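You operate a simulated robot arm through the tools that you are given. There is no shell and no other tool. Be economical: measure what you need, move in short steps, check, and stop when the job is done.

You are at the controls of a simulated robot arm. One attempt, no reset.

JOB
Air off first, wipe the foaming valve dry and put it in REJECT.
Fine: use the green cloth from the drawer, lay it back and shut the drawer. Set down upright: green valve three.
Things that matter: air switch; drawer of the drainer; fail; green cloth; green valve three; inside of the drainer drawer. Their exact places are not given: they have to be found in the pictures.

The check looks at the end state, three seconds after you hand in, the way a careful person would. Anything else that was tipped, shoved, dropped, spilled or broken makes it a failure. Flat cloth is picked up by pressing the open fingertips on it (5 to 10 N) and closing them slowly along it; thin cloth reads only 2 to 8 mm in the jaws.

ROBOT AND FRAMES
A 5-joint arm with a two-finger parallel gripper on a trunk, on a base that drives. Base frame: it is fixed to the floor where the robot stands at the start and does not move with it; the origin is under the middle of the robot, x ahead of it, y to its left, z up; the surface under the hand at the start is at about z = 860. Units: mm, rad, N and s.
It reaches about 1134 mm from its shoulder. Its first joint turns from -2.601 to 2.601 rad. Places, roughly: air switch [800, -100, 900]; drawer of the drainer [800, -500, 700]; fail [800, -400, 900]; green cloth (10x6x4 cm) [800, -500, 700]; inside of the drainer drawer [900, -500, 700]. Payload 1.57 kg.
The TCP is the grasp point between the finger pads, 30 mm short of the fingertips. In the tool frame z runs along the fingers and y along their closing line. Largest opening 110 mm; finger width 24, thickness 12; the body of the gripper, 48 by 112 mm, starts 78 mm behind the TCP.
Orientation is that of the tool frame in the base frame, as [roll, pitch, yaw] about the fixed x, y, z axes, in that order (R = Rz(yaw) Ry(pitch) Rx(roll)). With the fingers straight down and closing along the base's y, the tool's x points along the base's -x, its y along +y and its z along -z.

CONTROLS
- The arm moves only by the tool send_rows. Its argument "targets" is a list of rows, each an object (a shift or turn left out is 0, a gripper value left out holds the last) with "offset": the shift along the base's x, y, z in mm, a list of three; "angular": the turn, a rotation vector about the base's x, y, z in rad, a list of three; "hand": the gripper command, from -1 (shut) to 1 (fully open), values between in proportion. In form: [{"offset": [x, y, z], "angular": [rx, ry, rz], "hand": hand}, ...]. A call has 1 to 20 rows; each row shifts and turns the commanded pose from where the row before left it. A row lasts 0.2 s, in which the tool goes at most 50 mm and 0.15 rad; a call with a longer step from one row to the next is refused whole, and so is a gripper value outside its range. Where a pose cannot be reached the arm comes as near as it can. A force on the tool above 80 N (or 10 N above the force at the start of the call, whichever is more), or a blocked arm, ends the call early, and 0.2 s more pass. Each finger travels about 153 mm/s and halts on what it meets, pressing with about 25 N; the grip force reading is that of the motor and also rises with nothing between the fingers. The clock runs only during rows and for 0.2 s after the last one: add rows that do not move to give the fingers time. The reply holds the time, the measured pose of the TCP, the force on the tool along the base axes, the opening and the grip force, in the units named above and with some noise, with the torque about the TCP (base axes, N m) and any sound that the robot's microphone picked up.
- Cameras (640 x 400 px; columns grow to the right, rows downward): "scene" is now at [20.6, 141.1, 1924.4]; the picture's right is [-0.49, -0.87, 0.00], its down [-0.70, 0.39, -0.60] and it looks along [0.53, -0.29, -0.80] (base axes); focal length 272 px, centre (320, 200). "wrist" rides on the gripper at [70, 16, -141] in the tool frame; the picture's right is [-0.23, 0.97, 0.00], its down [-0.85, -0.20, -0.48] and it looks along [-0.47, -0.11, 0.88] (tool axes); focal length 222 px, centre (320, 200).
- camera(camera): a new picture of that camera. No time passes.
- move_column(by): slides the trunk up (or, below 0, down) by that many mm; the arm and the scene camera ride with it, the base frame stays. It gives what a move gives, with no picture.
- base_move(legs): drives the robot by 1 to 6 legs, each [ahead, turn to the left] in mm and rad, along the robot's own axes; the way and the turn of a leg run together, so that a leg with both is an arc; at most 1500 mm and 3.142 rad a leg. The arm and the cameras ride along, it lands a little off, and it stops where it bumps. It gives what a move gives.
- head_to(pan, tilt): turns the head with the scene camera to pan (to the left, within 2.705 rad either way) and tilt (down, from -0.506 to 1.204), counted from straight ahead of the robot. It gives what a move gives.
- point_at(camera, pixels): for up to 12 pixels [column, row] of the newest picture of that camera ("zoom" is the newest enlarged one), the place [x, y, z] in the base frame of the surface seen there, good to about 3 mm, but the place of the scene camera against the robot may be out by one fixed shift of up to 12 mm in any direction. No time passes.
- enlarge(camera, box): a new picture of the part [left, top, right, bottom] of that camera's present view, enlarged. No time passes.
- finish_job(): hands the job in; it is judged then, once.

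Keep the steps short. Do not move on a guess: measure, check each grasp and each placing, and mend mistakes. In all there are 80 turns and 52 pictures (those below and enlarged ones count). Leave the gripper open and the arm clear of the work at the hand-in unless told otherwise, and finish with a single line.

The tools are called after "Emit:" by a JSON object that holds its "api" and its "payload". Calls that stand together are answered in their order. send_rows: Moves the arm, as the interface text tells. Its arguments: {"type":"object","properties":{"targets":{"type":"array","items":{"type":"object","properties":{"offset":{"type":"array","items":{"type":"number"}},"angular":{"type":"array","items":{"type":"number"}},"hand":{"type":"number"}}}}},"required":["targets"]} The other tools are called the same way: move_column (by) slides the trunk up or down; base_move (legs) drives the base; head_to (pan, tilt) turns the head that bears the scene camera; camera (camera) takes a picture; point_at (camera, pixels) gives the place of the surface under pixels of a picture; enlarge (camera, box) takes an enlarged picture of a part of a camera's view; finish_job () hands the job in.

At the start:

```text
time: 0.0
tcp_pos: [663.0, -154.4, 1207.6]
tool_rot: [-3.141, 0.002, -3.131]
force: [0.0, 0.2, 1.2]
wrist_torque: [0.0, 0.03, 0.01]
width: 110.2
gripper_force: 0.0
trunk travel left (down, up): [-942.0, 28.0]
robot x, y, heading: [-3.2, 2.3, 0.001]
head pan, tilt: [-0.508, 0.925]
```

scene: 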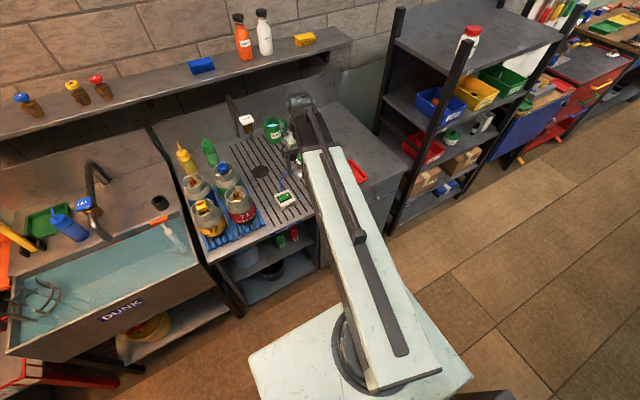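
wrist: 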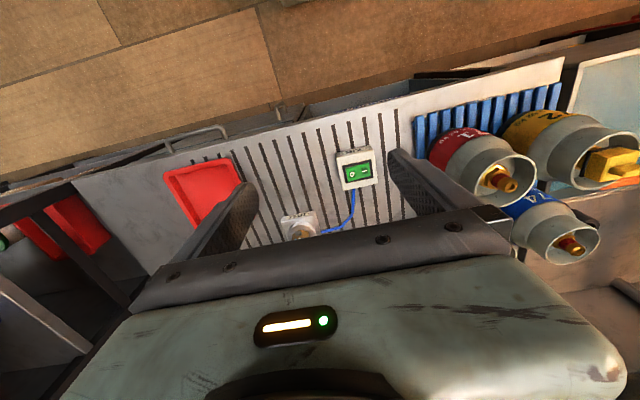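

I see a drainer bench with a green rocker switch, a red tray and cylinders. I'll enlarge the bench in the scene view and the switch in the wrist view.

Emit:
{"api": "enlarge", "payload": {"camera": "scene", "box": [160, 80, 400, 270]}}

Emit:
{"api": "enlarge", "payload": {"camera": "wrist", "box": [150, 90, 640, 280]}}

```text
2.11 times, centred on (280, 175) of scene
```

zoom: 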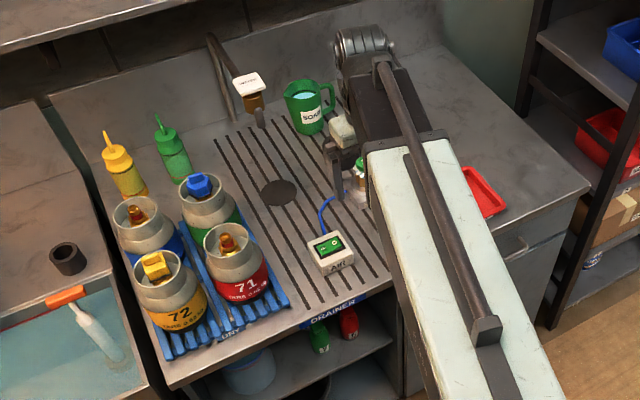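

```text
1.31 times, centred on (395, 185) of wrist
```

zoom: 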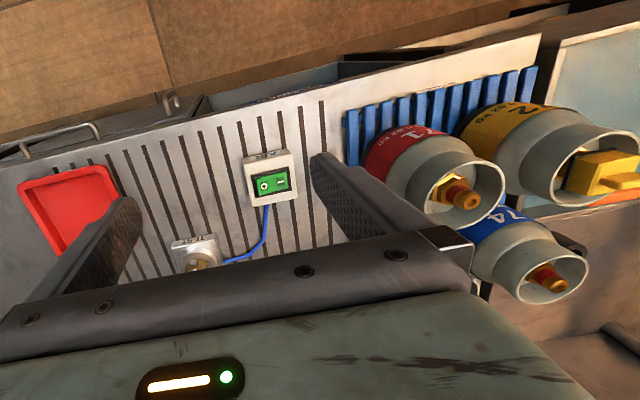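

The arm hides the right half of the bench. I'll measure the visible landmarks first.

Emit:
{"api": "camera", "payload": {"camera": "scene"}}

Emit:
{"api": "point_at", "payload": {"camera": "scene", "pixels": [[284, 196], [284, 208], [295, 152], [288, 140], [272, 126], [246, 120], [358, 170], [240, 205], [355, 200], [232, 280], [210, 255], [293, 235]]}}

Emit:
{"api": "point_at", "payload": {"camera": "zoom", "pixels": [[265, 184], [284, 180], [205, 262], [190, 240], [64, 200], [60, 130], [110, 140], [220, 190], [70, 145], [178, 102], [250, 230], [290, 158]]}}

```text
47 pictures are left
```

scene: 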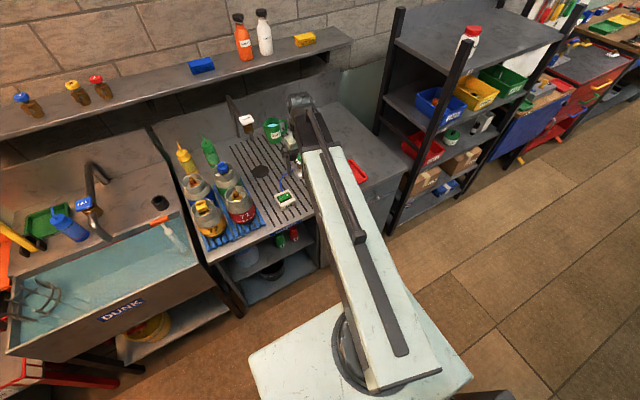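

```text
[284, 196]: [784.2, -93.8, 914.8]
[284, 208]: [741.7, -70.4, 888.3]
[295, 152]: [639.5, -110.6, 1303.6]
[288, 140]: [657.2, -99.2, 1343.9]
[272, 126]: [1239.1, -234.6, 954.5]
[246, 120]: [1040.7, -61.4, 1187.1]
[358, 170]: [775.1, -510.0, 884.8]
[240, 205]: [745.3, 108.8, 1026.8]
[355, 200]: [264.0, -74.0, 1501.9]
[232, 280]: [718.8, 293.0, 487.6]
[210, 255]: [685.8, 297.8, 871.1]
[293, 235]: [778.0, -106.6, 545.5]
```

```text
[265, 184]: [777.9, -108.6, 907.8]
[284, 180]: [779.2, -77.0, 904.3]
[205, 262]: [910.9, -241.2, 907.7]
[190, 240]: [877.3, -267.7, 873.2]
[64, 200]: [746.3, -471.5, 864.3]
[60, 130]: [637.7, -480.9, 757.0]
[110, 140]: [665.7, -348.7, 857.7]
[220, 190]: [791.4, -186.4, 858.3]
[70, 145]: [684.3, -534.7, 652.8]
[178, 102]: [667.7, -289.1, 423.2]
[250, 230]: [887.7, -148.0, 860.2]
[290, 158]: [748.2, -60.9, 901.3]
```

The switch is near (780,-93,905), the TEST stand near (910,-241), and the red tray near (775,-500). I'll swing the arm left, high above the bench, to clear the view.

Emit:
{"api": "send_rows", "payload": {"targets": [{"offset": [0, 45, 0]}, {"offset": [0, 45, 0]}, {"offset": [0, 45, 0]}, {"offset": [0, 45, 0]}, {"offset": [0, 45, 0]}, {"offset": [0, 45, 0]}, {"offset": [0, 45, 0]}, {"offset": [0, 45, 0]}, {"offset": [0, 45, 0]}, {"offset": [0, 45, 0]}, {"offset": [0, 45, 0]}]}}

Emit:
{"api": "head_to", "payload": {"pan": -0.4, "tilt": 0.85}}

Emit:
{"api": "camera", "payload": {"camera": "scene"}}

Emit:
{"api": "enlarge", "payload": {"camera": "scene", "box": [220, 120, 420, 280]}}

```text
time: 2.4
tcp_pos: [662.9, 341.7, 1208.5]
tool_rot: [3.141, -0.001, -3.134]
force: [-0.3, -0.6, -0.6]
wrist_torque: [0.02, -0.01, -0.01]
width: 109.7
gripper_force: 0.1
trunk travel left (down, up): [-942.0, 28.0]
robot x, y, heading: [3.4, 0.1, -0.001]
head pan, tilt: [-0.508, 0.925]
```

```text
time: 3.1
tcp_pos: [663.0, 339.8, 1208.6]
tool_rot: [-3.141, -0.001, -3.134]
force: [0.1, 0.5, -0.3]
wrist_torque: [0.03, -0.04, -0.01]
width: 110.2
gripper_force: 0.1
trunk travel left (down, up): [-942.0, 28.0]
robot x, y, heading: [-0.3, 1.8, -0.001]
head pan, tilt: [-0.4, 0.85]
```

```text
46 pictures are left
```

scene: 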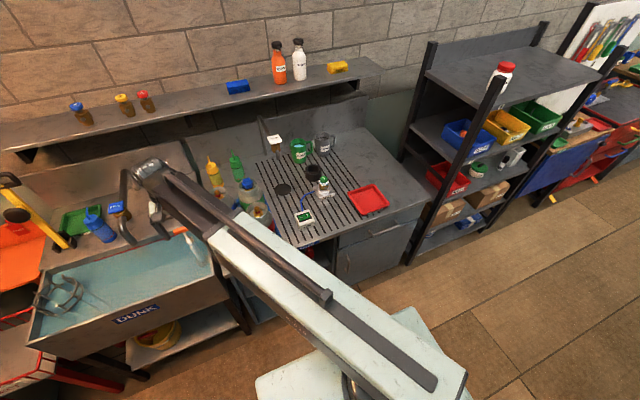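

```text
2.50 times, centred on (320, 200) of scene
```

zoom: 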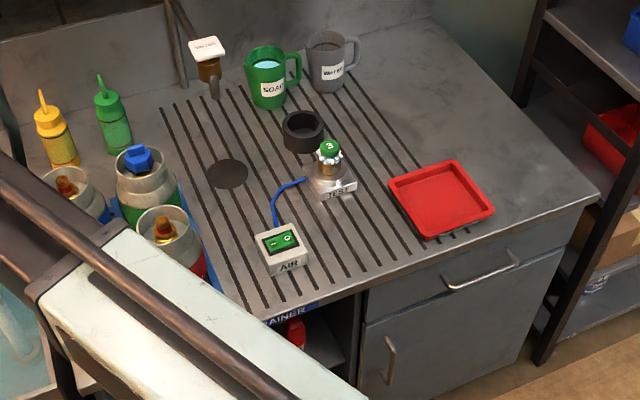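

Now everything shows: green valve 3 with foam on the TEST stand, the black ring cup, the red tray and the drawer with its handle. I'll zoom in and measure.

Emit:
{"api": "enlarge", "payload": {"camera": "scene", "box": [285, 160, 345, 230]}}

Emit:
{"api": "point_at", "payload": {"camera": "zoom", "pixels": [[320, 200]]}}

Emit:
{"api": "enlarge", "payload": {"camera": "scene", "box": [335, 170, 435, 250]}}

Emit:
{"api": "point_at", "payload": {"camera": "zoom", "pixels": [[80, 90], [240, 65], [330, 170], [155, 215], [200, 140], [175, 320], [230, 310], [350, 235], [100, 340], [450, 235], [240, 360], [45, 400]]}}

```text
5.71 times, centred on (315, 195) of scene
```

zoom: 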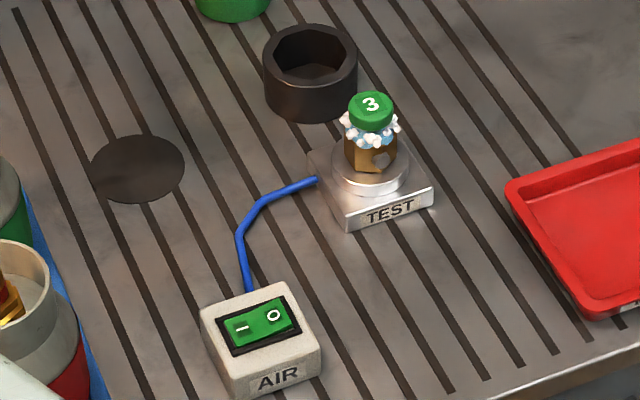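

```text
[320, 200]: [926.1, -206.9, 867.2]
```

```text
5.00 times, centred on (385, 210) of scene
```

zoom: 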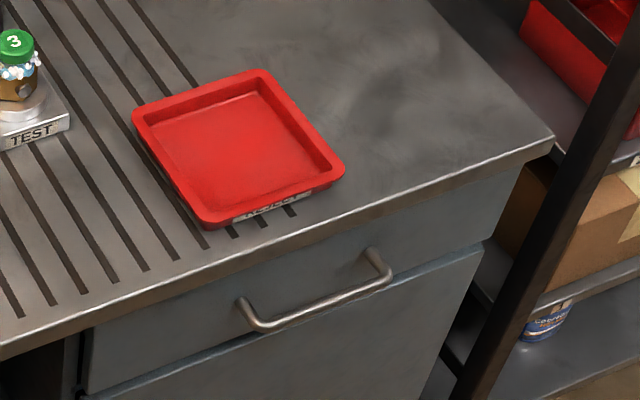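

```text
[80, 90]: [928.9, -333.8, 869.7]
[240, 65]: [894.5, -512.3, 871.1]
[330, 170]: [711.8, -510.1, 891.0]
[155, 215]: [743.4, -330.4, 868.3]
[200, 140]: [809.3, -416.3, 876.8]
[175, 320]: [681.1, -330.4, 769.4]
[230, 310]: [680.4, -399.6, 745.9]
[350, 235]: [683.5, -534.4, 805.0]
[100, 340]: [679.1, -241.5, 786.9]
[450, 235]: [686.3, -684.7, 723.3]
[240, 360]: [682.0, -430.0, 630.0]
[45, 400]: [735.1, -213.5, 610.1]
```

The tray reads REJECT. The "I" half is at about y=-77 and the raised "O" half at about y=-108, so the air is on. I'll shut the fingers and go above the O half.

Emit:
{"api": "send_rows", "payload": {"targets": [{"offset": [10, -46, 0], "hand": -1}, {"offset": [10, -46, 0], "hand": -1}, {"offset": [10, -46, 0], "hand": -1}, {"offset": [10, -46, 0], "hand": -1}, {"offset": [10, -46, 0], "hand": -1}, {"offset": [10, -46, 0], "hand": -1}, {"offset": [10, -46, 0], "hand": -1}, {"offset": [10, -46, 0], "hand": -1}, {"offset": [10, -46, 0], "hand": -1}, {"offset": [25, -38, 0], "hand": -1}, {"offset": [0, 0, -45], "hand": -1}, {"offset": [0, 0, -45], "hand": -1}, {"offset": [0, 0, -45], "hand": -1}, {"offset": [0, 0, -30], "hand": -1}]}}

Emit:
{"api": "camera", "payload": {"camera": "wrist"}}

```text
time: 6.1
tcp_pos: [776.8, -109.9, 1207.9]
tool_rot: [3.141, 0.001, -3.132]
force: [-0.2, 0.0, -0.2]
wrist_torque: [0.0, 0.02, -0.01]
width: 0.0
gripper_force: 21.6
out of reach, approached as far as the arm can: row 4, 10, 11, 12, 13, 14
trunk travel left (down, up): [-942.0, 28.0]
robot x, y, heading: [-0.1, 0.4, 0.0]
head pan, tilt: [-0.4, 0.85]
```

```text
42 pictures are left
```

wrist: 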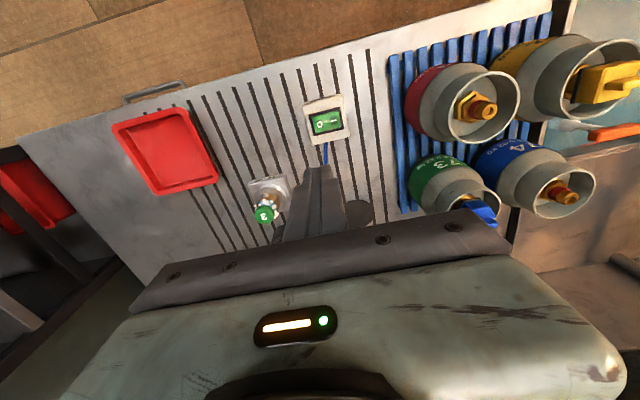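

The arm can't reach lower with the tool upright, so the trunk has to come down. I'll measure the switch in this picture first, then lower by 200.

Emit:
{"api": "point_at", "payload": {"camera": "wrist", "pixels": [[319, 126], [334, 122], [314, 118], [316, 133], [341, 112], [345, 130], [308, 104], [264, 214], [252, 182], [275, 180], [180, 155], [151, 96]]}}

Emit:
{"api": "move_column", "payload": {"by": -200}}

Emit:
{"api": "enlarge", "payload": {"camera": "wrist", "box": [200, 30, 440, 180]}}

```text
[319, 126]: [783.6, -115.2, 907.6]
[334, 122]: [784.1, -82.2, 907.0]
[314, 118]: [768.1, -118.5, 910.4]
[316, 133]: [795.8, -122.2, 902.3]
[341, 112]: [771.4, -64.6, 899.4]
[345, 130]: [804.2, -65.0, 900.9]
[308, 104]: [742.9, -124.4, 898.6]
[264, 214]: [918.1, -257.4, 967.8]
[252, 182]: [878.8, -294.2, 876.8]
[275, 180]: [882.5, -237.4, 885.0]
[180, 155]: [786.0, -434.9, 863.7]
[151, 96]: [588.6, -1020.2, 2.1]
```

```text
time: 8.2
tcp_pos: [777.8, -108.6, 1009.4]
tool_rot: [3.142, 0.002, -3.13]
force: [0.5, -0.1, 0.8]
wrist_torque: [0.0, 0.01, -0.01]
width: 0.2
gripper_force: 21.1
trunk travel left (down, up): [-742.0, 228.0]
robot x, y, heading: [2.3, 4.4, -0.001]
head pan, tilt: [-0.4, 0.85]
```

```text
2.67 times, centred on (320, 105) of wrist
```

zoom: 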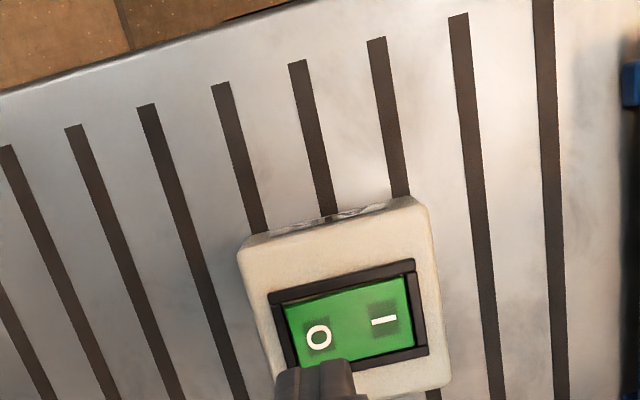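

The O mark is at zoom (318,336). I'll measure it precisely from here.

Emit:
{"api": "point_at", "payload": {"camera": "zoom", "pixels": [[318, 336], [384, 320], [295, 312], [402, 285], [410, 340], [278, 297], [305, 360]]}}

```text
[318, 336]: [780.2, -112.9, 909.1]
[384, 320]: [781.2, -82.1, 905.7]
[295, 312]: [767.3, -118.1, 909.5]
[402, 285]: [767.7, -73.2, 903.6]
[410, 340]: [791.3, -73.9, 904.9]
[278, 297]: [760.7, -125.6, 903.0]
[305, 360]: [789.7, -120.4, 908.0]
```

The O half is at (780,-113,909). I'll descend until the tips (TCP z minus 30) are just above it.

Emit:
{"api": "send_rows", "payload": {"targets": [{"offset": [2, -4, -30]}, {"offset": [0, 0, -28]}, {"offset": [0, 0, 0]}]}}

```text
time: 9.0
tcp_pos: [778.9, -112.9, 1007.5]
tool_rot: [-3.141, -0.002, -3.132]
force: [0.0, 0.0, 0.6]
wrist_torque: [0.02, -0.02, 0.0]
width: 0.0
gripper_force: 21.2
out of reach, approached as far as the arm can: row 1, 2
trunk travel left (down, up): [-742.0, 228.0]
robot x, y, heading: [-1.3, -2.7, -0.003]
head pan, tilt: [-0.4, 0.85]
```

The arm is at its lower limit relative to the trunk. I'll raise the hand 240 first, then lower the trunk 240, so the hand can work downward.

Emit:
{"api": "send_rows", "payload": {"targets": [{"offset": [0, 0, 48]}, {"offset": [0, 0, 48]}, {"offset": [0, 0, 48]}, {"offset": [0, 0, 48]}, {"offset": [0, 0, 48]}]}}

Emit:
{"api": "move_column", "payload": {"by": -240}}

```text
time: 10.2
tcp_pos: [778.6, -113.5, 1008.9]
tool_rot: [-3.142, 0.0, -3.131]
force: [0.0, -0.5, 1.9]
wrist_torque: [0.0, -0.01, -0.02]
width: 0.0
gripper_force: 21.3
out of reach, approached as far as the arm can: row 1, 2, 3, 4, 5
trunk travel left (down, up): [-742.0, 228.0]
robot x, y, heading: [-1.3, 5.1, -0.003]
head pan, tilt: [-0.4, 0.85]
```

```text
time: 11.3
tcp_pos: [778.6, -113.9, 936.2]
tool_rot: [-3.14, 0.012, -3.133]
force: [-3.1, -0.2, 53.0]
wrist_torque: [0.56, 0.38, 0.05]
width: 0.0
gripper_force: 21.8
trunk travel left (down, up): [-666.0, 304.0]
robot x, y, heading: [-1.4, 2.4, 0.004]
head pan, tilt: [-0.4, 0.85]
stopped: the force on the tool passed its limit at 146 N (the readings are from after the stop); the commanded pose is now the measured one
```

I shouldn't have chained those two: the arm was at full stretch and couldn't rise, so the trunk pressed the tips onto the O half. It stopped by force. I'll raise the trunk off the switch and look.

Emit:
{"api": "move_column", "payload": {"by": 80}}

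Emit:
{"api": "enlarge", "payload": {"camera": "wrist", "box": [200, 30, 440, 180]}}

Emit:
{"api": "enlarge", "payload": {"camera": "scene", "box": [230, 110, 390, 230]}}

```text
time: 12.5
tcp_pos: [782.7, -115.2, 1012.5]
tool_rot: [-3.139, 0.009, -3.136]
force: [-0.6, -0.6, 0.7]
wrist_torque: [0.02, 0.01, 0.01]
width: 0.0
gripper_force: 20.5
trunk travel left (down, up): [-746.0, 224.0]
robot x, y, heading: [-2.9, 2.8, -0.001]
head pan, tilt: [-0.4, 0.85]
```

```text
2.67 times, centred on (320, 105) of wrist
```

zoom: 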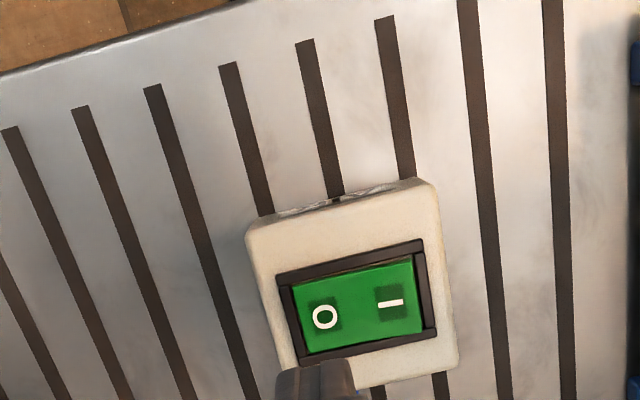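

```text
3.33 times, centred on (310, 170) of scene
```

zoom: 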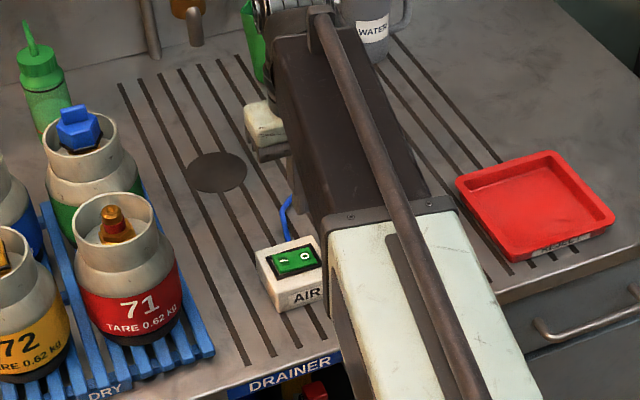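

I'll measure the rocker heights to confirm it flipped.

Emit:
{"api": "enlarge", "payload": {"camera": "wrist", "box": [280, 90, 380, 170]}}

Emit:
{"api": "point_at", "payload": {"camera": "zoom", "pixels": [[240, 290], [225, 260], [230, 330], [290, 270], [340, 265], [420, 255], [480, 240], [500, 290], [510, 330], [570, 400]]}}

```text
5.00 times, centred on (330, 130) of wrist
```

zoom: 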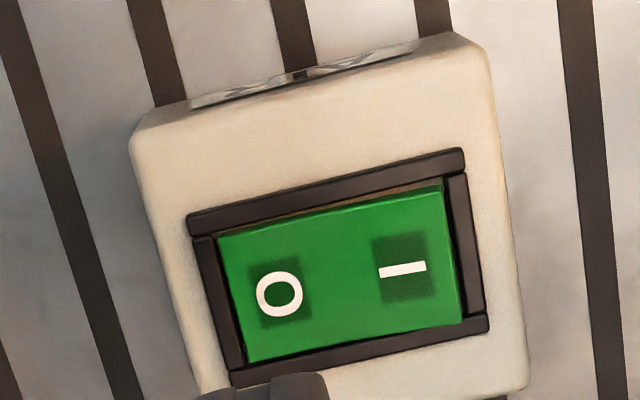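

```text
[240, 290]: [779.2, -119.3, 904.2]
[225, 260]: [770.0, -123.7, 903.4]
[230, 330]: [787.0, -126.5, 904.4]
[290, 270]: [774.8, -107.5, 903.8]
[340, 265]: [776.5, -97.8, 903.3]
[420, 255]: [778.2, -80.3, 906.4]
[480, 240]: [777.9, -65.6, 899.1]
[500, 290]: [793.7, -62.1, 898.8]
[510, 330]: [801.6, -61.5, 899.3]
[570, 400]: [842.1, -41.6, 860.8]
```

The O side is now down (904) and the I side up (906.4). They were 909 and 904 before, so the air is off. Next I'll pull the arm back and up before driving to stand in front of the drawer.

Emit:
{"api": "send_rows", "payload": {"targets": [{"offset": [-30, 0, 15], "hand": 1}, {"offset": [-40, 0, 15]}, {"offset": [-45, 10, 15]}, {"offset": [-45, 20, 15]}, {"offset": [-45, 20, 15]}, {"offset": [-45, 20, 10]}]}}

Emit:
{"api": "head_to", "payload": {"pan": -0.6, "tilt": 1.0}}

Emit:
{"api": "camera", "payload": {"camera": "scene"}}

```text
refused: row 4 steps farther than a row can; nothing moved
```

```text
time: 13.2
tcp_pos: [781.5, -114.0, 1012.0]
tool_rot: [-3.14, 0.01, -3.134]
force: [0.2, -0.8, -0.6]
wrist_torque: [-0.01, 0.03, 0.03]
width: 0.1
gripper_force: 21.1
trunk travel left (down, up): [-746.0, 224.0]
robot x, y, heading: [2.3, 3.0, -0.001]
head pan, tilt: [-0.6, 1.0]
```

```text
37 pictures are left
```

scene: 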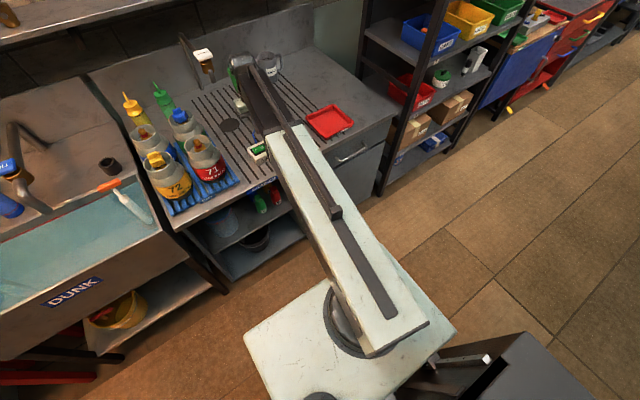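

The retract was refused because a row was too long. I also see a dark object next to the robot at bottom right (500,370), so I'll retract with shorter rows and measure that object and the base edges.

Emit:
{"api": "point_at", "payload": {"camera": "scene", "pixels": [[530, 340], [480, 357], [430, 385], [600, 395], [470, 345], [450, 325], [250, 335], [400, 265], [550, 320], [330, 152], [368, 148], [344, 158]]}}

Emit:
{"api": "send_rows", "payload": {"targets": [{"offset": [-30, 0, 10], "hand": 1}, {"offset": [-40, 0, 15]}, {"offset": [-40, 10, 15]}, {"offset": [-40, 20, 15]}, {"offset": [-40, 20, 15]}, {"offset": [-40, 20, 10]}]}}

Emit:
{"api": "head_to", "payload": {"pan": -1.5, "tilt": 0.9}}

Emit:
{"api": "camera", "payload": {"camera": "scene"}}

```text
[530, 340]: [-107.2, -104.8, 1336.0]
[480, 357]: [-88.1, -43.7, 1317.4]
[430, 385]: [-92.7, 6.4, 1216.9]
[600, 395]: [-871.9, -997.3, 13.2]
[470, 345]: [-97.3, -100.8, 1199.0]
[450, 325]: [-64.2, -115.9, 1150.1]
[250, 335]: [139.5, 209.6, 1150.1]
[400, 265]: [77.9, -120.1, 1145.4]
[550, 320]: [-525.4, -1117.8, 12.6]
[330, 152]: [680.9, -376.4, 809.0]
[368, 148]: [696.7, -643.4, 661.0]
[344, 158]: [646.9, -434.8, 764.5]
```

```text
time: 14.6
tcp_pos: [573.7, -46.6, 1012.1]
tool_rot: [-3.139, 0.007, -3.132]
force: [0.2, 0.8, -0.3]
wrist_torque: [-0.03, 0.05, -0.01]
width: 109.8
gripper_force: 0.0
out of reach, approached as far as the arm can: row 1, 2, 3, 4, 5, 6
trunk travel left (down, up): [-746.0, 224.0]
robot x, y, heading: [1.4, -0.3, -0.002]
head pan, tilt: [-0.6, 1.0]
```

```text
time: 15.8
tcp_pos: [573.3, -47.9, 1011.3]
tool_rot: [-3.141, 0.008, -3.134]
force: [-0.9, 0.5, 0.7]
wrist_torque: [0.01, 0.0, -0.01]
width: 110.1
gripper_force: 0.0
trunk travel left (down, up): [-746.0, 224.0]
robot x, y, heading: [1.0, 3.1, 0.002]
head pan, tilt: [-1.499, 0.901]
```

```text
36 pictures are left
```

scene: 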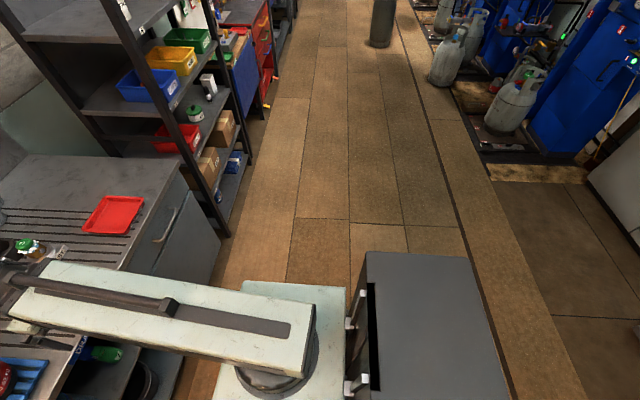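

That dark object is the robot's own trunk column, and the floor to the right is clear. The boom keeps a fixed height, so hand height comes from the trunk. The handle bar is near (647,-435,764). I'll drive to face the drawer: turn right, go ahead 435, turn left.

Emit:
{"api": "base_move", "payload": {"legs": [[0, -1.571], [435, 0], [0, 1.571]]}}

Emit:
{"api": "head_to", "payload": {"pan": -0.15, "tilt": 0.95}}

Emit:
{"api": "camera", "payload": {"camera": "scene"}}

Emit:
{"api": "camera", "payload": {"camera": "wrist"}}

```text
time: 26.2
tcp_pos: [577.6, -469.1, 1013.9]
tool_rot: [-3.139, 0.007, -3.106]
force: [0.0, -1.0, 0.2]
wrist_torque: [0.0, 0.0, 0.03]
width: 109.9
gripper_force: 0.0
trunk travel left (down, up): [-746.0, 224.0]
robot x, y, heading: [-0.0, -451.8, 0.02]
head pan, tilt: [-1.499, 0.901]
```

```text
time: 27.7
tcp_pos: [578.5, -469.8, 1012.8]
tool_rot: [-3.141, 0.007, -3.104]
force: [-0.7, 0.2, -0.3]
wrist_torque: [0.0, 0.02, 0.0]
width: 110.1
gripper_force: 0.0
trunk travel left (down, up): [-746.0, 224.0]
robot x, y, heading: [5.4, -453.2, 0.026]
head pan, tilt: [-0.15, 0.949]
```

```text
35 pictures are left
```

scene: 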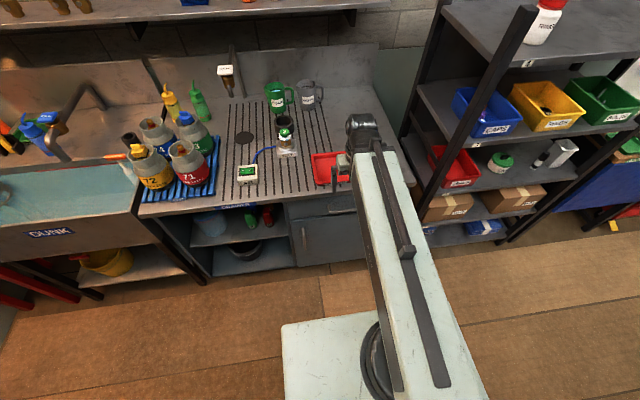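

```text
34 pictures are left
```

wrist: 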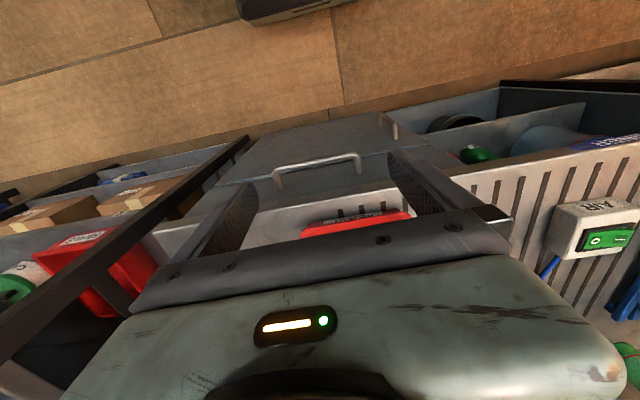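

The handle shows in the wrist view as the bar from (278,172) to (355,157). Measuring it.

Emit:
{"api": "point_at", "payload": {"camera": "wrist", "pixels": [[278, 171], [300, 165], [317, 162], [335, 159], [352, 156], [276, 184], [359, 170], [317, 175], [317, 195], [317, 210], [230, 215], [250, 142]]}}

Emit:
{"api": "enlarge", "payload": {"camera": "wrist", "box": [220, 110, 420, 240]}}

```text
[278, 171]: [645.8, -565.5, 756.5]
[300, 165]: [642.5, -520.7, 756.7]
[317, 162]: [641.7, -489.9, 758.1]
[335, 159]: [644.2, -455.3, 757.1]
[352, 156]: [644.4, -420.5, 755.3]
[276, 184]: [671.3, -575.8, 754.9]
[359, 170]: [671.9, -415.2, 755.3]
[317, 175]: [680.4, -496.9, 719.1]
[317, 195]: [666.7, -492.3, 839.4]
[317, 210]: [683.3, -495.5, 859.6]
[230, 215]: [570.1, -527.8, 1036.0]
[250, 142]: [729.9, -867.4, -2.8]
```

```text
3.08 times, centred on (320, 175) of wrist
```

zoom: 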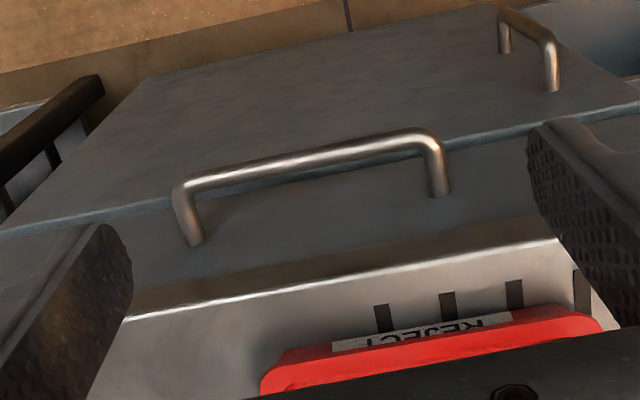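

The bar runs y -565 to -418 at x 644, z 757, with its middle near y -492. I'll test how the tool tilts with a small forward tilt while retracting.

Emit:
{"api": "send_rows", "payload": {"targets": [{"offset": [-40, 0, 0]}, {"offset": [-40, 0, 0]}, {"offset": [-40, 0, 0]}, {"offset": [0, 0, 0], "angular": [0, -0.15, 0]}, {"offset": [0, 0, 0], "angular": [0, -0.15, 0]}, {"offset": [0, 0, 0]}]}}

```text
time: 29.1
tcp_pos: [646.6, -473.1, 1023.0]
tool_rot: [-3.128, 0.303, -3.102]
force: [-0.4, -1.0, 0.1]
wrist_torque: [-0.01, 0.01, -0.04]
width: 109.9
gripper_force: 0.0
out of reach, approached as far as the arm can: row 1, 2, 3, 4, 5
trunk travel left (down, up): [-746.0, 224.0]
robot x, y, heading: [-0.8, -449.7, 0.024]
head pan, tilt: [-0.15, 0.949]
```

The boom is at its shortest (pivot radius about 578) and the tool swings about a pivot 231 mm behind the TCP. To grip the bar with level fingers I need the base farther back, so I'll reverse 205 mm and then tilt to level, well away from the bench.

Emit:
{"api": "base_move", "payload": {"legs": [[-215, 0]]}}

Emit:
{"api": "send_rows", "payload": {"targets": [{"angular": [0, -0.14, 0], "hand": 0.1}, {"angular": [0, -0.14, 0]}, {"angular": [0, -0.14, 0]}, {"angular": [0, -0.14, 0]}, {"angular": [0, -0.14, 0]}, {"angular": [0, -0.14, 0]}, {"angular": [0, -0.14, 0]}, {"angular": [0, -0.14, 0]}, {"angular": [0, -0.15, 0]}, {}]}}

```text
time: 30.7
tcp_pos: [434.4, -477.8, 1023.7]
tool_rot: [-3.129, 0.302, -3.103]
force: [0.6, 0.3, -0.3]
wrist_torque: [0.02, 0.06, 0.01]
width: 110.2
gripper_force: 0.1
trunk travel left (down, up): [-746.0, 224.0]
robot x, y, heading: [-211.7, -455.5, 0.021]
head pan, tilt: [-0.15, 0.949]
```

```text
time: 32.9
tcp_pos: [599.4, -485.2, 1241.3]
tool_rot: [-2.402, 1.518, -2.393]
force: [-0.1, 0.3, 0.4]
wrist_torque: [0.01, -0.02, 0.03]
width: 60.4
gripper_force: 0.1
out of reach, approached as far as the arm can: row 1, 2, 3, 4, 5, 6, 7, 8, 9
trunk travel left (down, up): [-746.0, 224.0]
robot x, y, heading: [-211.7, -458.0, 0.021]
head pan, tilt: [-0.15, 0.949]
```

The tool is level at (599,-485,1241). The fingers still close sideways, so I'll spin 90° about the tool axis here, then lower.

Emit:
{"api": "send_rows", "payload": {"targets": [{"angular": [0.1428, 0, 0]}, {"angular": [0.1428, 0, 0]}, {"angular": [0.1428, 0, 0]}, {"angular": [0.1428, 0, 0]}, {"angular": [0.1428, 0, 0]}, {"angular": [0.1428, 0, 0]}, {"angular": [0.1428, 0, 0]}, {"angular": [0.1428, 0, 0]}, {"angular": [0.1428, 0, 0]}, {"angular": [0.1428, 0, 0]}, {"angular": [0.1428, 0, 0]}, {}]}}

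Emit:
{"api": "move_column", "payload": {"by": -350}}

Emit:
{"api": "camera", "payload": {"camera": "wrist"}}

```text
time: 35.5
tcp_pos: [600.2, -485.2, 1250.8]
tool_rot: [1.572, 0.034, 1.572]
force: [-0.2, -0.4, -1.0]
wrist_torque: [-0.02, -0.01, -0.04]
width: 60.6
gripper_force: 0.0
out of reach, approached as far as the arm can: row 1
trunk travel left (down, up): [-746.0, 224.0]
robot x, y, heading: [-212.7, -455.5, 0.023]
head pan, tilt: [-0.15, 0.949]
```

```text
time: 39.0
tcp_pos: [600.5, -485.2, 901.1]
tool_rot: [1.574, 0.036, 1.57]
force: [0.6, -0.1, -0.3]
wrist_torque: [0.02, 0.0, -0.02]
width: 60.8
gripper_force: 0.0
trunk travel left (down, up): [-396.0, 574.0]
robot x, y, heading: [-212.1, -455.8, 0.019]
head pan, tilt: [-0.15, 0.949]
```

```text
32 pictures are left
```

wrist: 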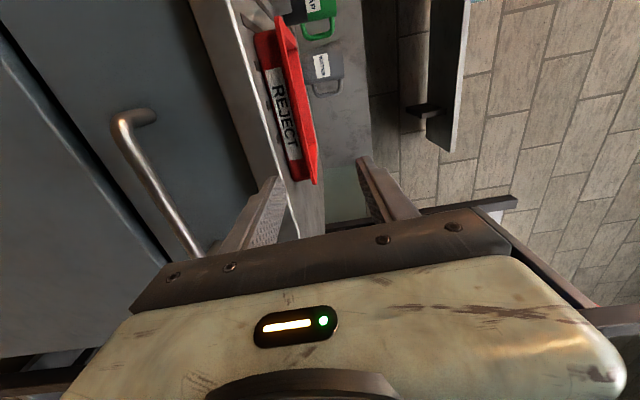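

Fingers now close vertically. I'll re-measure the bar from here and lower to about z 757.

Emit:
{"api": "point_at", "payload": {"camera": "wrist", "pixels": [[128, 130], [150, 175], [175, 220], [185, 238], [225, 100], [290, 100]]}}

Emit:
{"api": "move_column", "payload": {"by": -144}}

```text
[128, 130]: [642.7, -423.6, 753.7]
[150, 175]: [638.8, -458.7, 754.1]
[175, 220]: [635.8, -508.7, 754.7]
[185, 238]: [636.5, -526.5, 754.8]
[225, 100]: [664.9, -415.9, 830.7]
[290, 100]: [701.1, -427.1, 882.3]
```

```text
time: 40.6
tcp_pos: [600.6, -485.9, 755.4]
tool_rot: [1.571, 0.037, 1.571]
force: [0.0, -0.2, -0.2]
wrist_torque: [-0.03, 0.0, -0.03]
width: 60.6
gripper_force: 0.0
trunk travel left (down, up): [-252.0, 718.0]
robot x, y, heading: [-211.0, -454.0, 0.017]
head pan, tilt: [-0.15, 0.949]
```

The bar is at z 754, x 638–643. I'll move ahead 20 and see how the arm follows.

Emit:
{"api": "send_rows", "payload": {"targets": [{"offset": [10, 0, 0]}, {"offset": [10, 0, 0]}, {}]}}

```text
time: 41.5
tcp_pos: [620.1, -486.3, 755.3]
tool_rot: [1.57, 0.036, 1.569]
force: [-0.4, -0.3, 0.7]
wrist_torque: [-0.01, 0.03, 0.01]
width: 60.5
gripper_force: 0.0
trunk travel left (down, up): [-252.0, 718.0]
robot x, y, heading: [-215.4, -455.7, 0.026]
head pan, tilt: [-0.15, 0.949]
```

It follows exactly. I'll move ahead 20 more so the bar sits between the pads, then close.

Emit:
{"api": "send_rows", "payload": {"targets": [{"offset": [10, 0, 0]}, {"offset": [11, 0, 0]}, {"hand": 0}, {"hand": -0.4}, {"hand": -1}, {"hand": -1}, {"hand": -1}]}}

```text
time: 43.0
tcp_pos: [642.1, -486.3, 754.1]
tool_rot: [1.575, 0.036, 1.572]
force: [-22.9, 0.5, -50.1]
wrist_torque: [0.64, 0.26, -0.26]
width: 21.1
gripper_force: 24.9
trunk travel left (down, up): [-252.0, 718.0]
robot x, y, heading: [-209.3, -451.6, 0.023]
head pan, tilt: [-0.15, 0.949]
```

The grip reads 21 mm with 50 N down on the tool, so the bar sits a few mm below centre. I'll lower 5 mm to settle it.

Emit:
{"api": "move_column", "payload": {"by": -5}}

Emit:
{"api": "send_rows", "payload": {"targets": [{"hand": -1}, {"hand": -1}]}}

Emit:
{"api": "camera", "payload": {"camera": "wrist"}}

```text
time: 43.6
tcp_pos: [642.6, -486.0, 749.6]
tool_rot: [1.572, 0.039, 1.569]
force: [-3.3, -1.2, -22.0]
wrist_torque: [0.76, 0.04, -0.06]
width: 14.4
gripper_force: 30.7
trunk travel left (down, up): [-247.0, 723.0]
robot x, y, heading: [-208.6, -455.7, 0.021]
head pan, tilt: [-0.15, 0.949]
```

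```text
time: 44.2
tcp_pos: [640.6, -487.2, 749.5]
tool_rot: [1.573, 0.037, 1.57]
force: [2.8, -0.8, -14.8]
wrist_torque: [0.77, 0.01, 0.02]
width: 14.6
gripper_force: 30.3
trunk travel left (down, up): [-247.0, 723.0]
robot x, y, heading: [-211.1, -455.9, 0.021]
head pan, tilt: [-0.15, 0.949]
```

```text
31 pictures are left
```

wrist: 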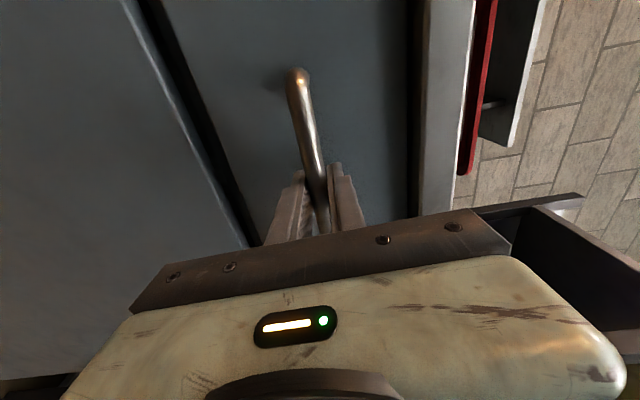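

The bar is held between both pads. I'll pull by reversing the base 230 mm.

Emit:
{"api": "base_move", "payload": {"legs": [[-120, 0], [-110, 0]]}}

Emit:
{"api": "camera", "payload": {"camera": "scene"}}

```text
time: 46.2
tcp_pos: [409.9, -490.8, 750.1]
tool_rot: [1.572, 0.036, 1.571]
force: [0.3, 2.6, -16.4]
wrist_torque: [0.77, -0.05, 0.75]
width: 14.3
gripper_force: 30.6
trunk travel left (down, up): [-247.0, 723.0]
robot x, y, heading: [-444.7, -457.2, 0.017]
head pan, tilt: [-0.15, 0.949]
```

```text
30 pictures are left
```

scene: 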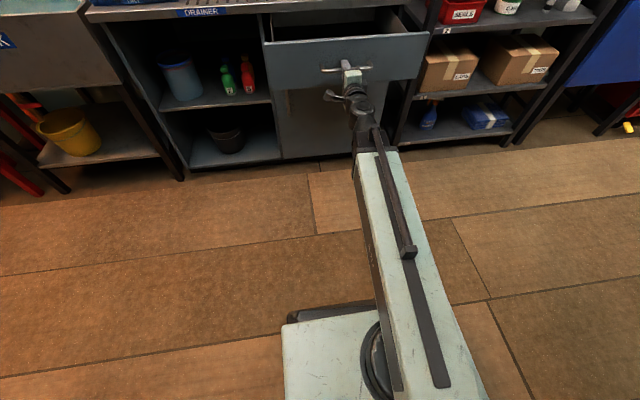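

The drawer is open about 230 mm. I'll open the fingers, back the base off 100, raise the trunk, and look into the drawer.

Emit:
{"api": "send_rows", "payload": {"targets": [{"hand": 0}, {"hand": 0.1}, {"hand": 0.1}, {}]}}

Emit:
{"api": "base_move", "payload": {"legs": [[-110, 0]]}}

Emit:
{"api": "move_column", "payload": {"by": 450}}

Emit:
{"api": "enlarge", "payload": {"camera": "scene", "box": [220, 0, 460, 150]}}

```text
time: 47.2
tcp_pos: [409.3, -490.2, 751.6]
tool_rot: [1.57, 0.037, 1.571]
force: [0.2, -0.1, 0.3]
wrist_torque: [-0.01, 0.02, 0.0]
width: 60.6
gripper_force: 0.0
trunk travel left (down, up): [-247.0, 723.0]
robot x, y, heading: [-442.0, -459.7, 0.02]
head pan, tilt: [-0.15, 0.949]
```

```text
time: 48.4
tcp_pos: [300.1, -492.3, 751.8]
tool_rot: [1.571, 0.038, 1.57]
force: [-0.4, -0.4, -0.6]
wrist_torque: [0.02, 0.01, 0.01]
width: 60.5
gripper_force: 0.1
trunk travel left (down, up): [-247.0, 723.0]
robot x, y, heading: [-553.2, -464.7, 0.017]
head pan, tilt: [-0.15, 0.949]
```

```text
refused: 450 is not a number from -400 to 400
```

```text
2.67 times, centred on (340, 75) of scene
```

zoom: 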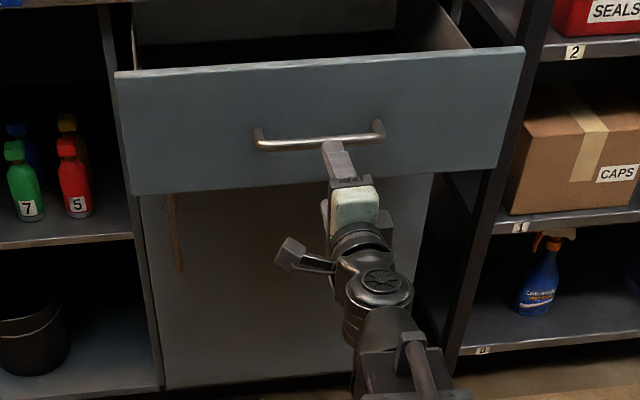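

I'll raise 400, then spin and tilt the tool back to straight down.

Emit:
{"api": "move_column", "payload": {"by": 400}}

Emit:
{"api": "send_rows", "payload": {"targets": [{"angular": [-0.1428, 0, 0], "hand": 1}, {"angular": [-0.1428, 0, 0]}, {"angular": [-0.1428, 0, 0]}, {"angular": [-0.1428, 0, 0]}, {"angular": [-0.1428, 0, 0]}, {"angular": [-0.1428, 0, 0]}, {"angular": [-0.1428, 0, 0]}, {"angular": [-0.1428, 0, 0]}, {"angular": [-0.1428, 0, 0]}, {"angular": [-0.1428, 0, 0]}, {"angular": [-0.1428, 0, 0]}, {}]}}

Emit:
{"api": "send_rows", "payload": {"targets": [{"offset": [-3, 0, -33], "angular": [0, 0.1425, 0]}, {"offset": [-8, 0, -32], "angular": [0, 0.1425, 0]}, {"offset": [-12, 0, -31], "angular": [0, 0.1425, 0]}, {"offset": [-16, 0, -29], "angular": [0, 0.1425, 0]}, {"offset": [-20, 0, -26], "angular": [0, 0.1425, 0]}, {"offset": [-23, 0, -23], "angular": [0, 0.1425, 0]}, {"offset": [-26, 0, -20], "angular": [0, 0.1425, 0]}, {"offset": [-28, 0, -16], "angular": [0, 0.1425, 0]}, {"offset": [-30, 0, -12], "angular": [0, 0.1425, 0]}, {"offset": [-32, 0, -8], "angular": [0, 0.1425, 0]}, {"offset": [-33, 0, -3], "angular": [0, 0.1425, 0]}, {}]}}

```text
time: 52.2
tcp_pos: [300.3, -493.1, 1151.5]
tool_rot: [1.571, 0.036, 1.57]
force: [-0.6, 0.8, 0.7]
wrist_torque: [-0.01, 0.0, -0.02]
width: 60.3
gripper_force: 0.0
trunk travel left (down, up): [-647.0, 323.0]
robot x, y, heading: [-553.3, -465.0, 0.017]
head pan, tilt: [-0.15, 0.949]
```

```text
time: 54.9
tcp_pos: [300.7, -493.4, 1151.0]
tool_rot: [-1.57, 1.533, -1.57]
force: [0.3, 0.4, 0.0]
wrist_torque: [-0.01, -0.01, 0.01]
width: 110.0
gripper_force: 0.0
trunk travel left (down, up): [-647.0, 323.0]
robot x, y, heading: [-555.0, -461.3, 0.017]
head pan, tilt: [-0.15, 0.949]
```

```text
time: 57.5
tcp_pos: [70.2, -487.3, 914.4]
tool_rot: [3.124, 0.077, -3.103]
force: [0.2, 0.2, 0.6]
wrist_torque: [0.01, -0.01, -0.01]
width: 110.1
gripper_force: 0.1
out of reach, approached as far as the arm can: row 1, 5, 6, 8, 10
trunk travel left (down, up): [-647.0, 323.0]
robot x, y, heading: [-556.5, -459.7, 0.02]
head pan, tilt: [-0.15, 0.949]
```

Nearly vertical (0.077 rad of tilt left). I'll trim it, then drive forward 400 so the wrist camera looks into the drawer.

Emit:
{"api": "send_rows", "payload": {"targets": [{"angular": [0, 0.075, 0]}, {}]}}

Emit:
{"api": "base_move", "payload": {"legs": [[400, 0]]}}

Emit:
{"api": "camera", "payload": {"camera": "wrist"}}

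```text
time: 58.0
tcp_pos: [70.6, -487.5, 913.7]
tool_rot: [3.123, 0.003, -3.107]
force: [0.7, 0.4, -0.3]
wrist_torque: [-0.01, 0.03, 0.01]
width: 109.9
gripper_force: 0.1
out of reach, approached as far as the arm can: row 1
trunk travel left (down, up): [-647.0, 323.0]
robot x, y, heading: [-551.7, -456.5, 0.02]
head pan, tilt: [-0.15, 0.949]
```

```text
time: 60.6
tcp_pos: [473.8, -480.7, 912.0]
tool_rot: [3.123, 0.005, -3.106]
force: [0.1, 0.3, -0.2]
wrist_torque: [-0.02, 0.0, 0.02]
width: 110.4
gripper_force: 0.1
trunk travel left (down, up): [-647.0, 323.0]
robot x, y, heading: [-148.3, -455.8, 0.017]
head pan, tilt: [-0.15, 0.949]
```

```text
28 pictures are left
```

wrist: 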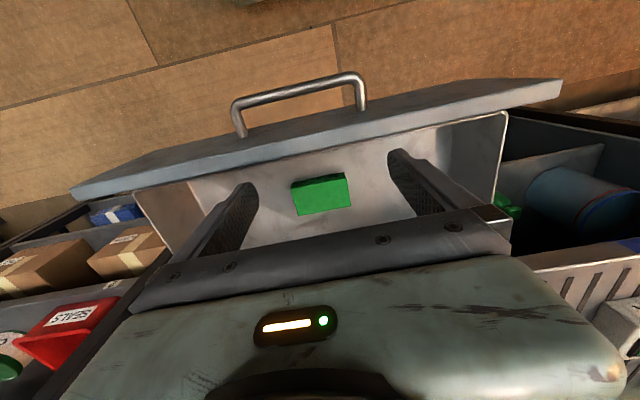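

The green cloth lies in the drawer at about (322,195). Measuring it and the drawer walls.

Emit:
{"api": "point_at", "payload": {"camera": "wrist", "pixels": [[294, 188], [344, 177], [300, 214], [349, 205], [322, 195], [370, 200], [270, 200], [320, 140], [440, 110], [140, 185], [500, 125], [320, 165]]}}

Emit:
{"api": "enlarge", "payload": {"camera": "wrist", "box": [230, 130, 420, 240]}}

```text
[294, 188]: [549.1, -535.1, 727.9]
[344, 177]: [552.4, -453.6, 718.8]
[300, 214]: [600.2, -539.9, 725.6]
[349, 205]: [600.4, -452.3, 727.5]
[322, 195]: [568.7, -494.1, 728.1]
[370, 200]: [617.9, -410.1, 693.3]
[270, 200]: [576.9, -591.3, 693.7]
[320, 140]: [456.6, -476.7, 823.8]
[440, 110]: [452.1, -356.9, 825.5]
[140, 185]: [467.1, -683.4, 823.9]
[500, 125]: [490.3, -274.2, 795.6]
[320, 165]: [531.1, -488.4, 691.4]
```

```text
3.37 times, centred on (325, 185) of wrist
```

zoom: 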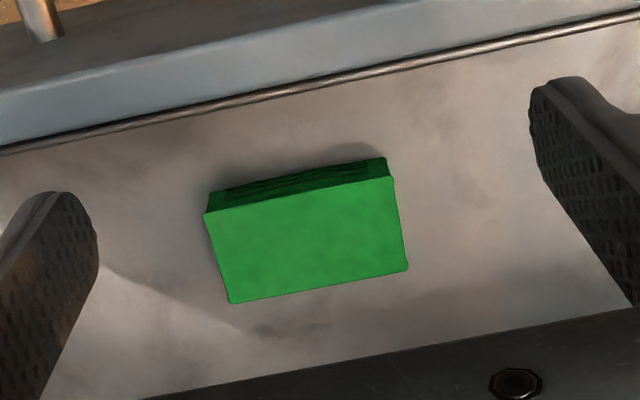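

The cloth is a folded block: x 545–605, y -542 to -450, top z 728, drawer floor 692. I'll spin 90° so the fingers close along x and move above its middle (574,-495).

Emit:
{"api": "send_rows", "payload": {"targets": [{"angular": [0, 0, 0.14], "offset": [10, -1, 0]}, {"angular": [0, 0, 0.14], "offset": [10, -1, 0]}, {"angular": [0, 0, 0.14], "offset": [10, -1, 0]}, {"angular": [0, 0, 0.14], "offset": [10, -1, 0]}, {"angular": [0, 0, 0.14], "offset": [10, -1, 0]}, {"angular": [0, 0, 0.14], "offset": [10, -1, 0]}, {"angular": [0, 0, 0.14], "offset": [10, -2, 0]}, {"angular": [0, 0, 0.14], "offset": [10, -2, 0]}, {"angular": [0, 0, 0.14], "offset": [10, -2, 0]}, {"angular": [0, 0, 0.14], "offset": [10, -2, 0]}, {"angular": [0, 0, 0.135]}, {}]}}

Emit:
{"api": "camera", "payload": {"camera": "wrist"}}

```text
time: 63.2
tcp_pos: [575.8, -496.3, 914.1]
tool_rot: [3.124, 0.002, -1.57]
force: [0.3, -0.4, -0.7]
wrist_torque: [0.03, 0.01, -0.05]
width: 110.0
gripper_force: 0.0
trunk travel left (down, up): [-647.0, 323.0]
robot x, y, heading: [-148.2, -454.5, 0.014]
head pan, tilt: [-0.15, 0.949]
```

```text
26 pictures are left
```

wrist: 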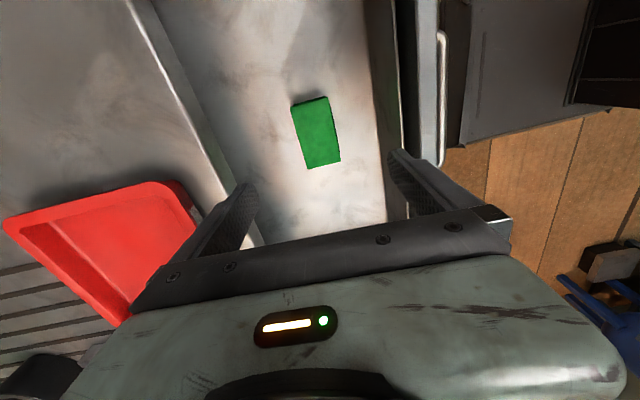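

The alignment looks right. I'll lower to TCP about 734 first.

Emit:
{"api": "move_column", "payload": {"by": -178}}

Emit:
{"api": "camera", "payload": {"camera": "wrist"}}

```text
time: 65.1
tcp_pos: [574.4, -496.3, 735.5]
tool_rot: [3.121, 0.003, -1.573]
force: [0.0, -1.0, -0.4]
wrist_torque: [0.0, -0.01, 0.02]
width: 110.0
gripper_force: 0.2
trunk travel left (down, up): [-469.0, 501.0]
robot x, y, heading: [-148.4, -453.4, 0.014]
head pan, tilt: [-0.15, 0.949]
```

```text
25 pictures are left
```

wrist: 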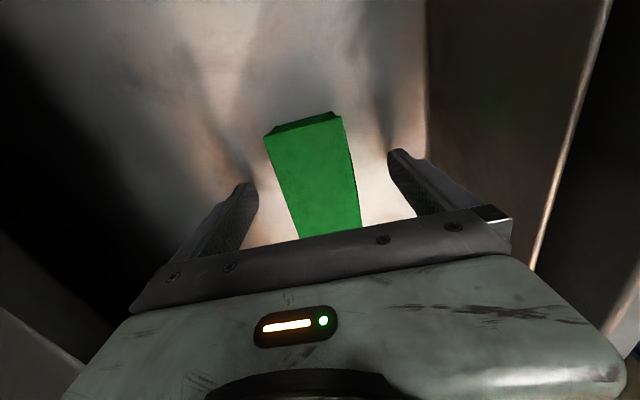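

The cloth is between the fingers. I'll go down 6 more, then close.

Emit:
{"api": "move_column", "payload": {"by": -6}}

Emit:
{"api": "send_rows", "payload": {"targets": [{"hand": 0.6}, {"hand": 0.3}, {"hand": 0.1}, {"hand": -0.1}, {"hand": -0.4}, {"hand": -1}, {"hand": -1}, {"hand": -1}]}}

```text
time: 65.7
tcp_pos: [574.8, -496.2, 728.3]
tool_rot: [3.121, 0.003, -1.574]
force: [0.5, -0.9, -0.5]
wrist_torque: [-0.02, -0.01, 0.0]
width: 110.0
gripper_force: 0.1
trunk travel left (down, up): [-463.0, 507.0]
robot x, y, heading: [-149.7, -456.0, 0.021]
head pan, tilt: [-0.15, 0.949]
```

```text
time: 67.5
tcp_pos: [574.6, -496.7, 729.5]
tool_rot: [3.123, 0.004, -1.571]
force: [0.8, -0.2, 2.1]
wrist_torque: [0.03, -0.1, -0.01]
width: 55.3
gripper_force: 25.0
trunk travel left (down, up): [-463.0, 507.0]
robot x, y, heading: [-148.8, -454.7, 0.02]
head pan, tilt: [-0.15, 0.949]
```

Cloth held at 55 mm. I'll raise the trunk 320 and check the cloth is still in the jaws.

Emit:
{"api": "move_column", "payload": {"by": 320}}

Emit:
{"api": "base_move", "payload": {"legs": [[190, 0]]}}

Emit:
{"api": "camera", "payload": {"camera": "scene"}}

Emit:
{"api": "camera", "payload": {"camera": "wrist"}}

```text
time: 70.7
tcp_pos: [575.8, -496.5, 1049.3]
tool_rot: [3.122, 0.005, -1.572]
force: [-0.1, 0.6, -1.0]
wrist_torque: [0.02, 0.02, 0.0]
width: 55.4
gripper_force: 25.2
trunk travel left (down, up): [-783.0, 187.0]
robot x, y, heading: [-151.6, -451.7, 0.016]
head pan, tilt: [-0.15, 0.949]
```

```text
time: 72.2
tcp_pos: [763.2, -491.9, 1048.9]
tool_rot: [3.12, 0.003, -1.57]
force: [-0.9, -1.3, -0.8]
wrist_torque: [0.01, -0.03, -0.01]
width: 55.2
gripper_force: 24.8
trunk travel left (down, up): [-783.0, 187.0]
robot x, y, heading: [38.2, -449.3, 0.02]
head pan, tilt: [-0.15, 0.949]
```

```text
24 pictures are left
```

scene: 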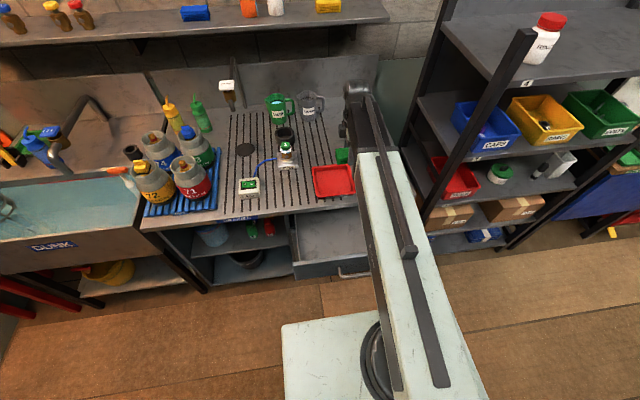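

```text
23 pictures are left
```

wrist: 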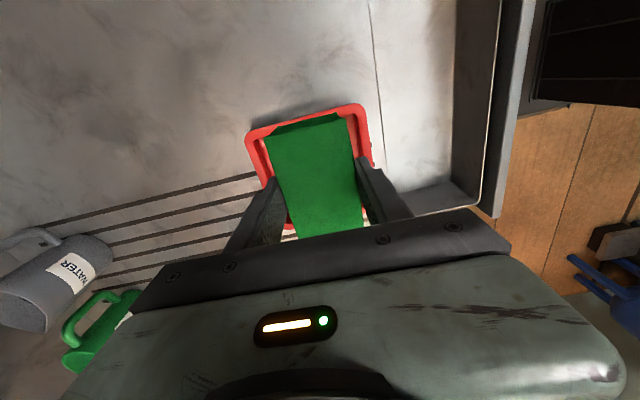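

The cloth is held firmly and the drawer is still open. Zooming on the valve to get its place and the foam.

Emit:
{"api": "enlarge", "payload": {"camera": "scene", "box": [255, 115, 325, 185]}}

Emit:
{"api": "point_at", "payload": {"camera": "zoom", "pixels": [[275, 175], [275, 187], [250, 200], [275, 205], [302, 200], [278, 225], [278, 245], [295, 285], [255, 155], [215, 215], [335, 245], [260, 100]]}}

```text
5.71 times, centred on (290, 150) of scene
```

zoom: 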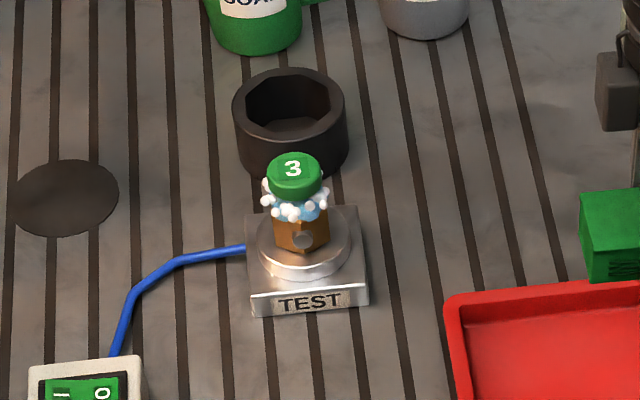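

```text
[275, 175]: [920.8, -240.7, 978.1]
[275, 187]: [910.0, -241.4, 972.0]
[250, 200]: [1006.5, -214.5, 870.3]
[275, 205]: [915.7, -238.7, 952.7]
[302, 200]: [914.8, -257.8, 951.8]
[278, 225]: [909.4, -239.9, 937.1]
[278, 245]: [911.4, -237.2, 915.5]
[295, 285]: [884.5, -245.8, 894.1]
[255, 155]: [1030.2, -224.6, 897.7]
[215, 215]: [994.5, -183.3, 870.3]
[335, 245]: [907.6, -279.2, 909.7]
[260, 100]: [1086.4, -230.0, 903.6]
```

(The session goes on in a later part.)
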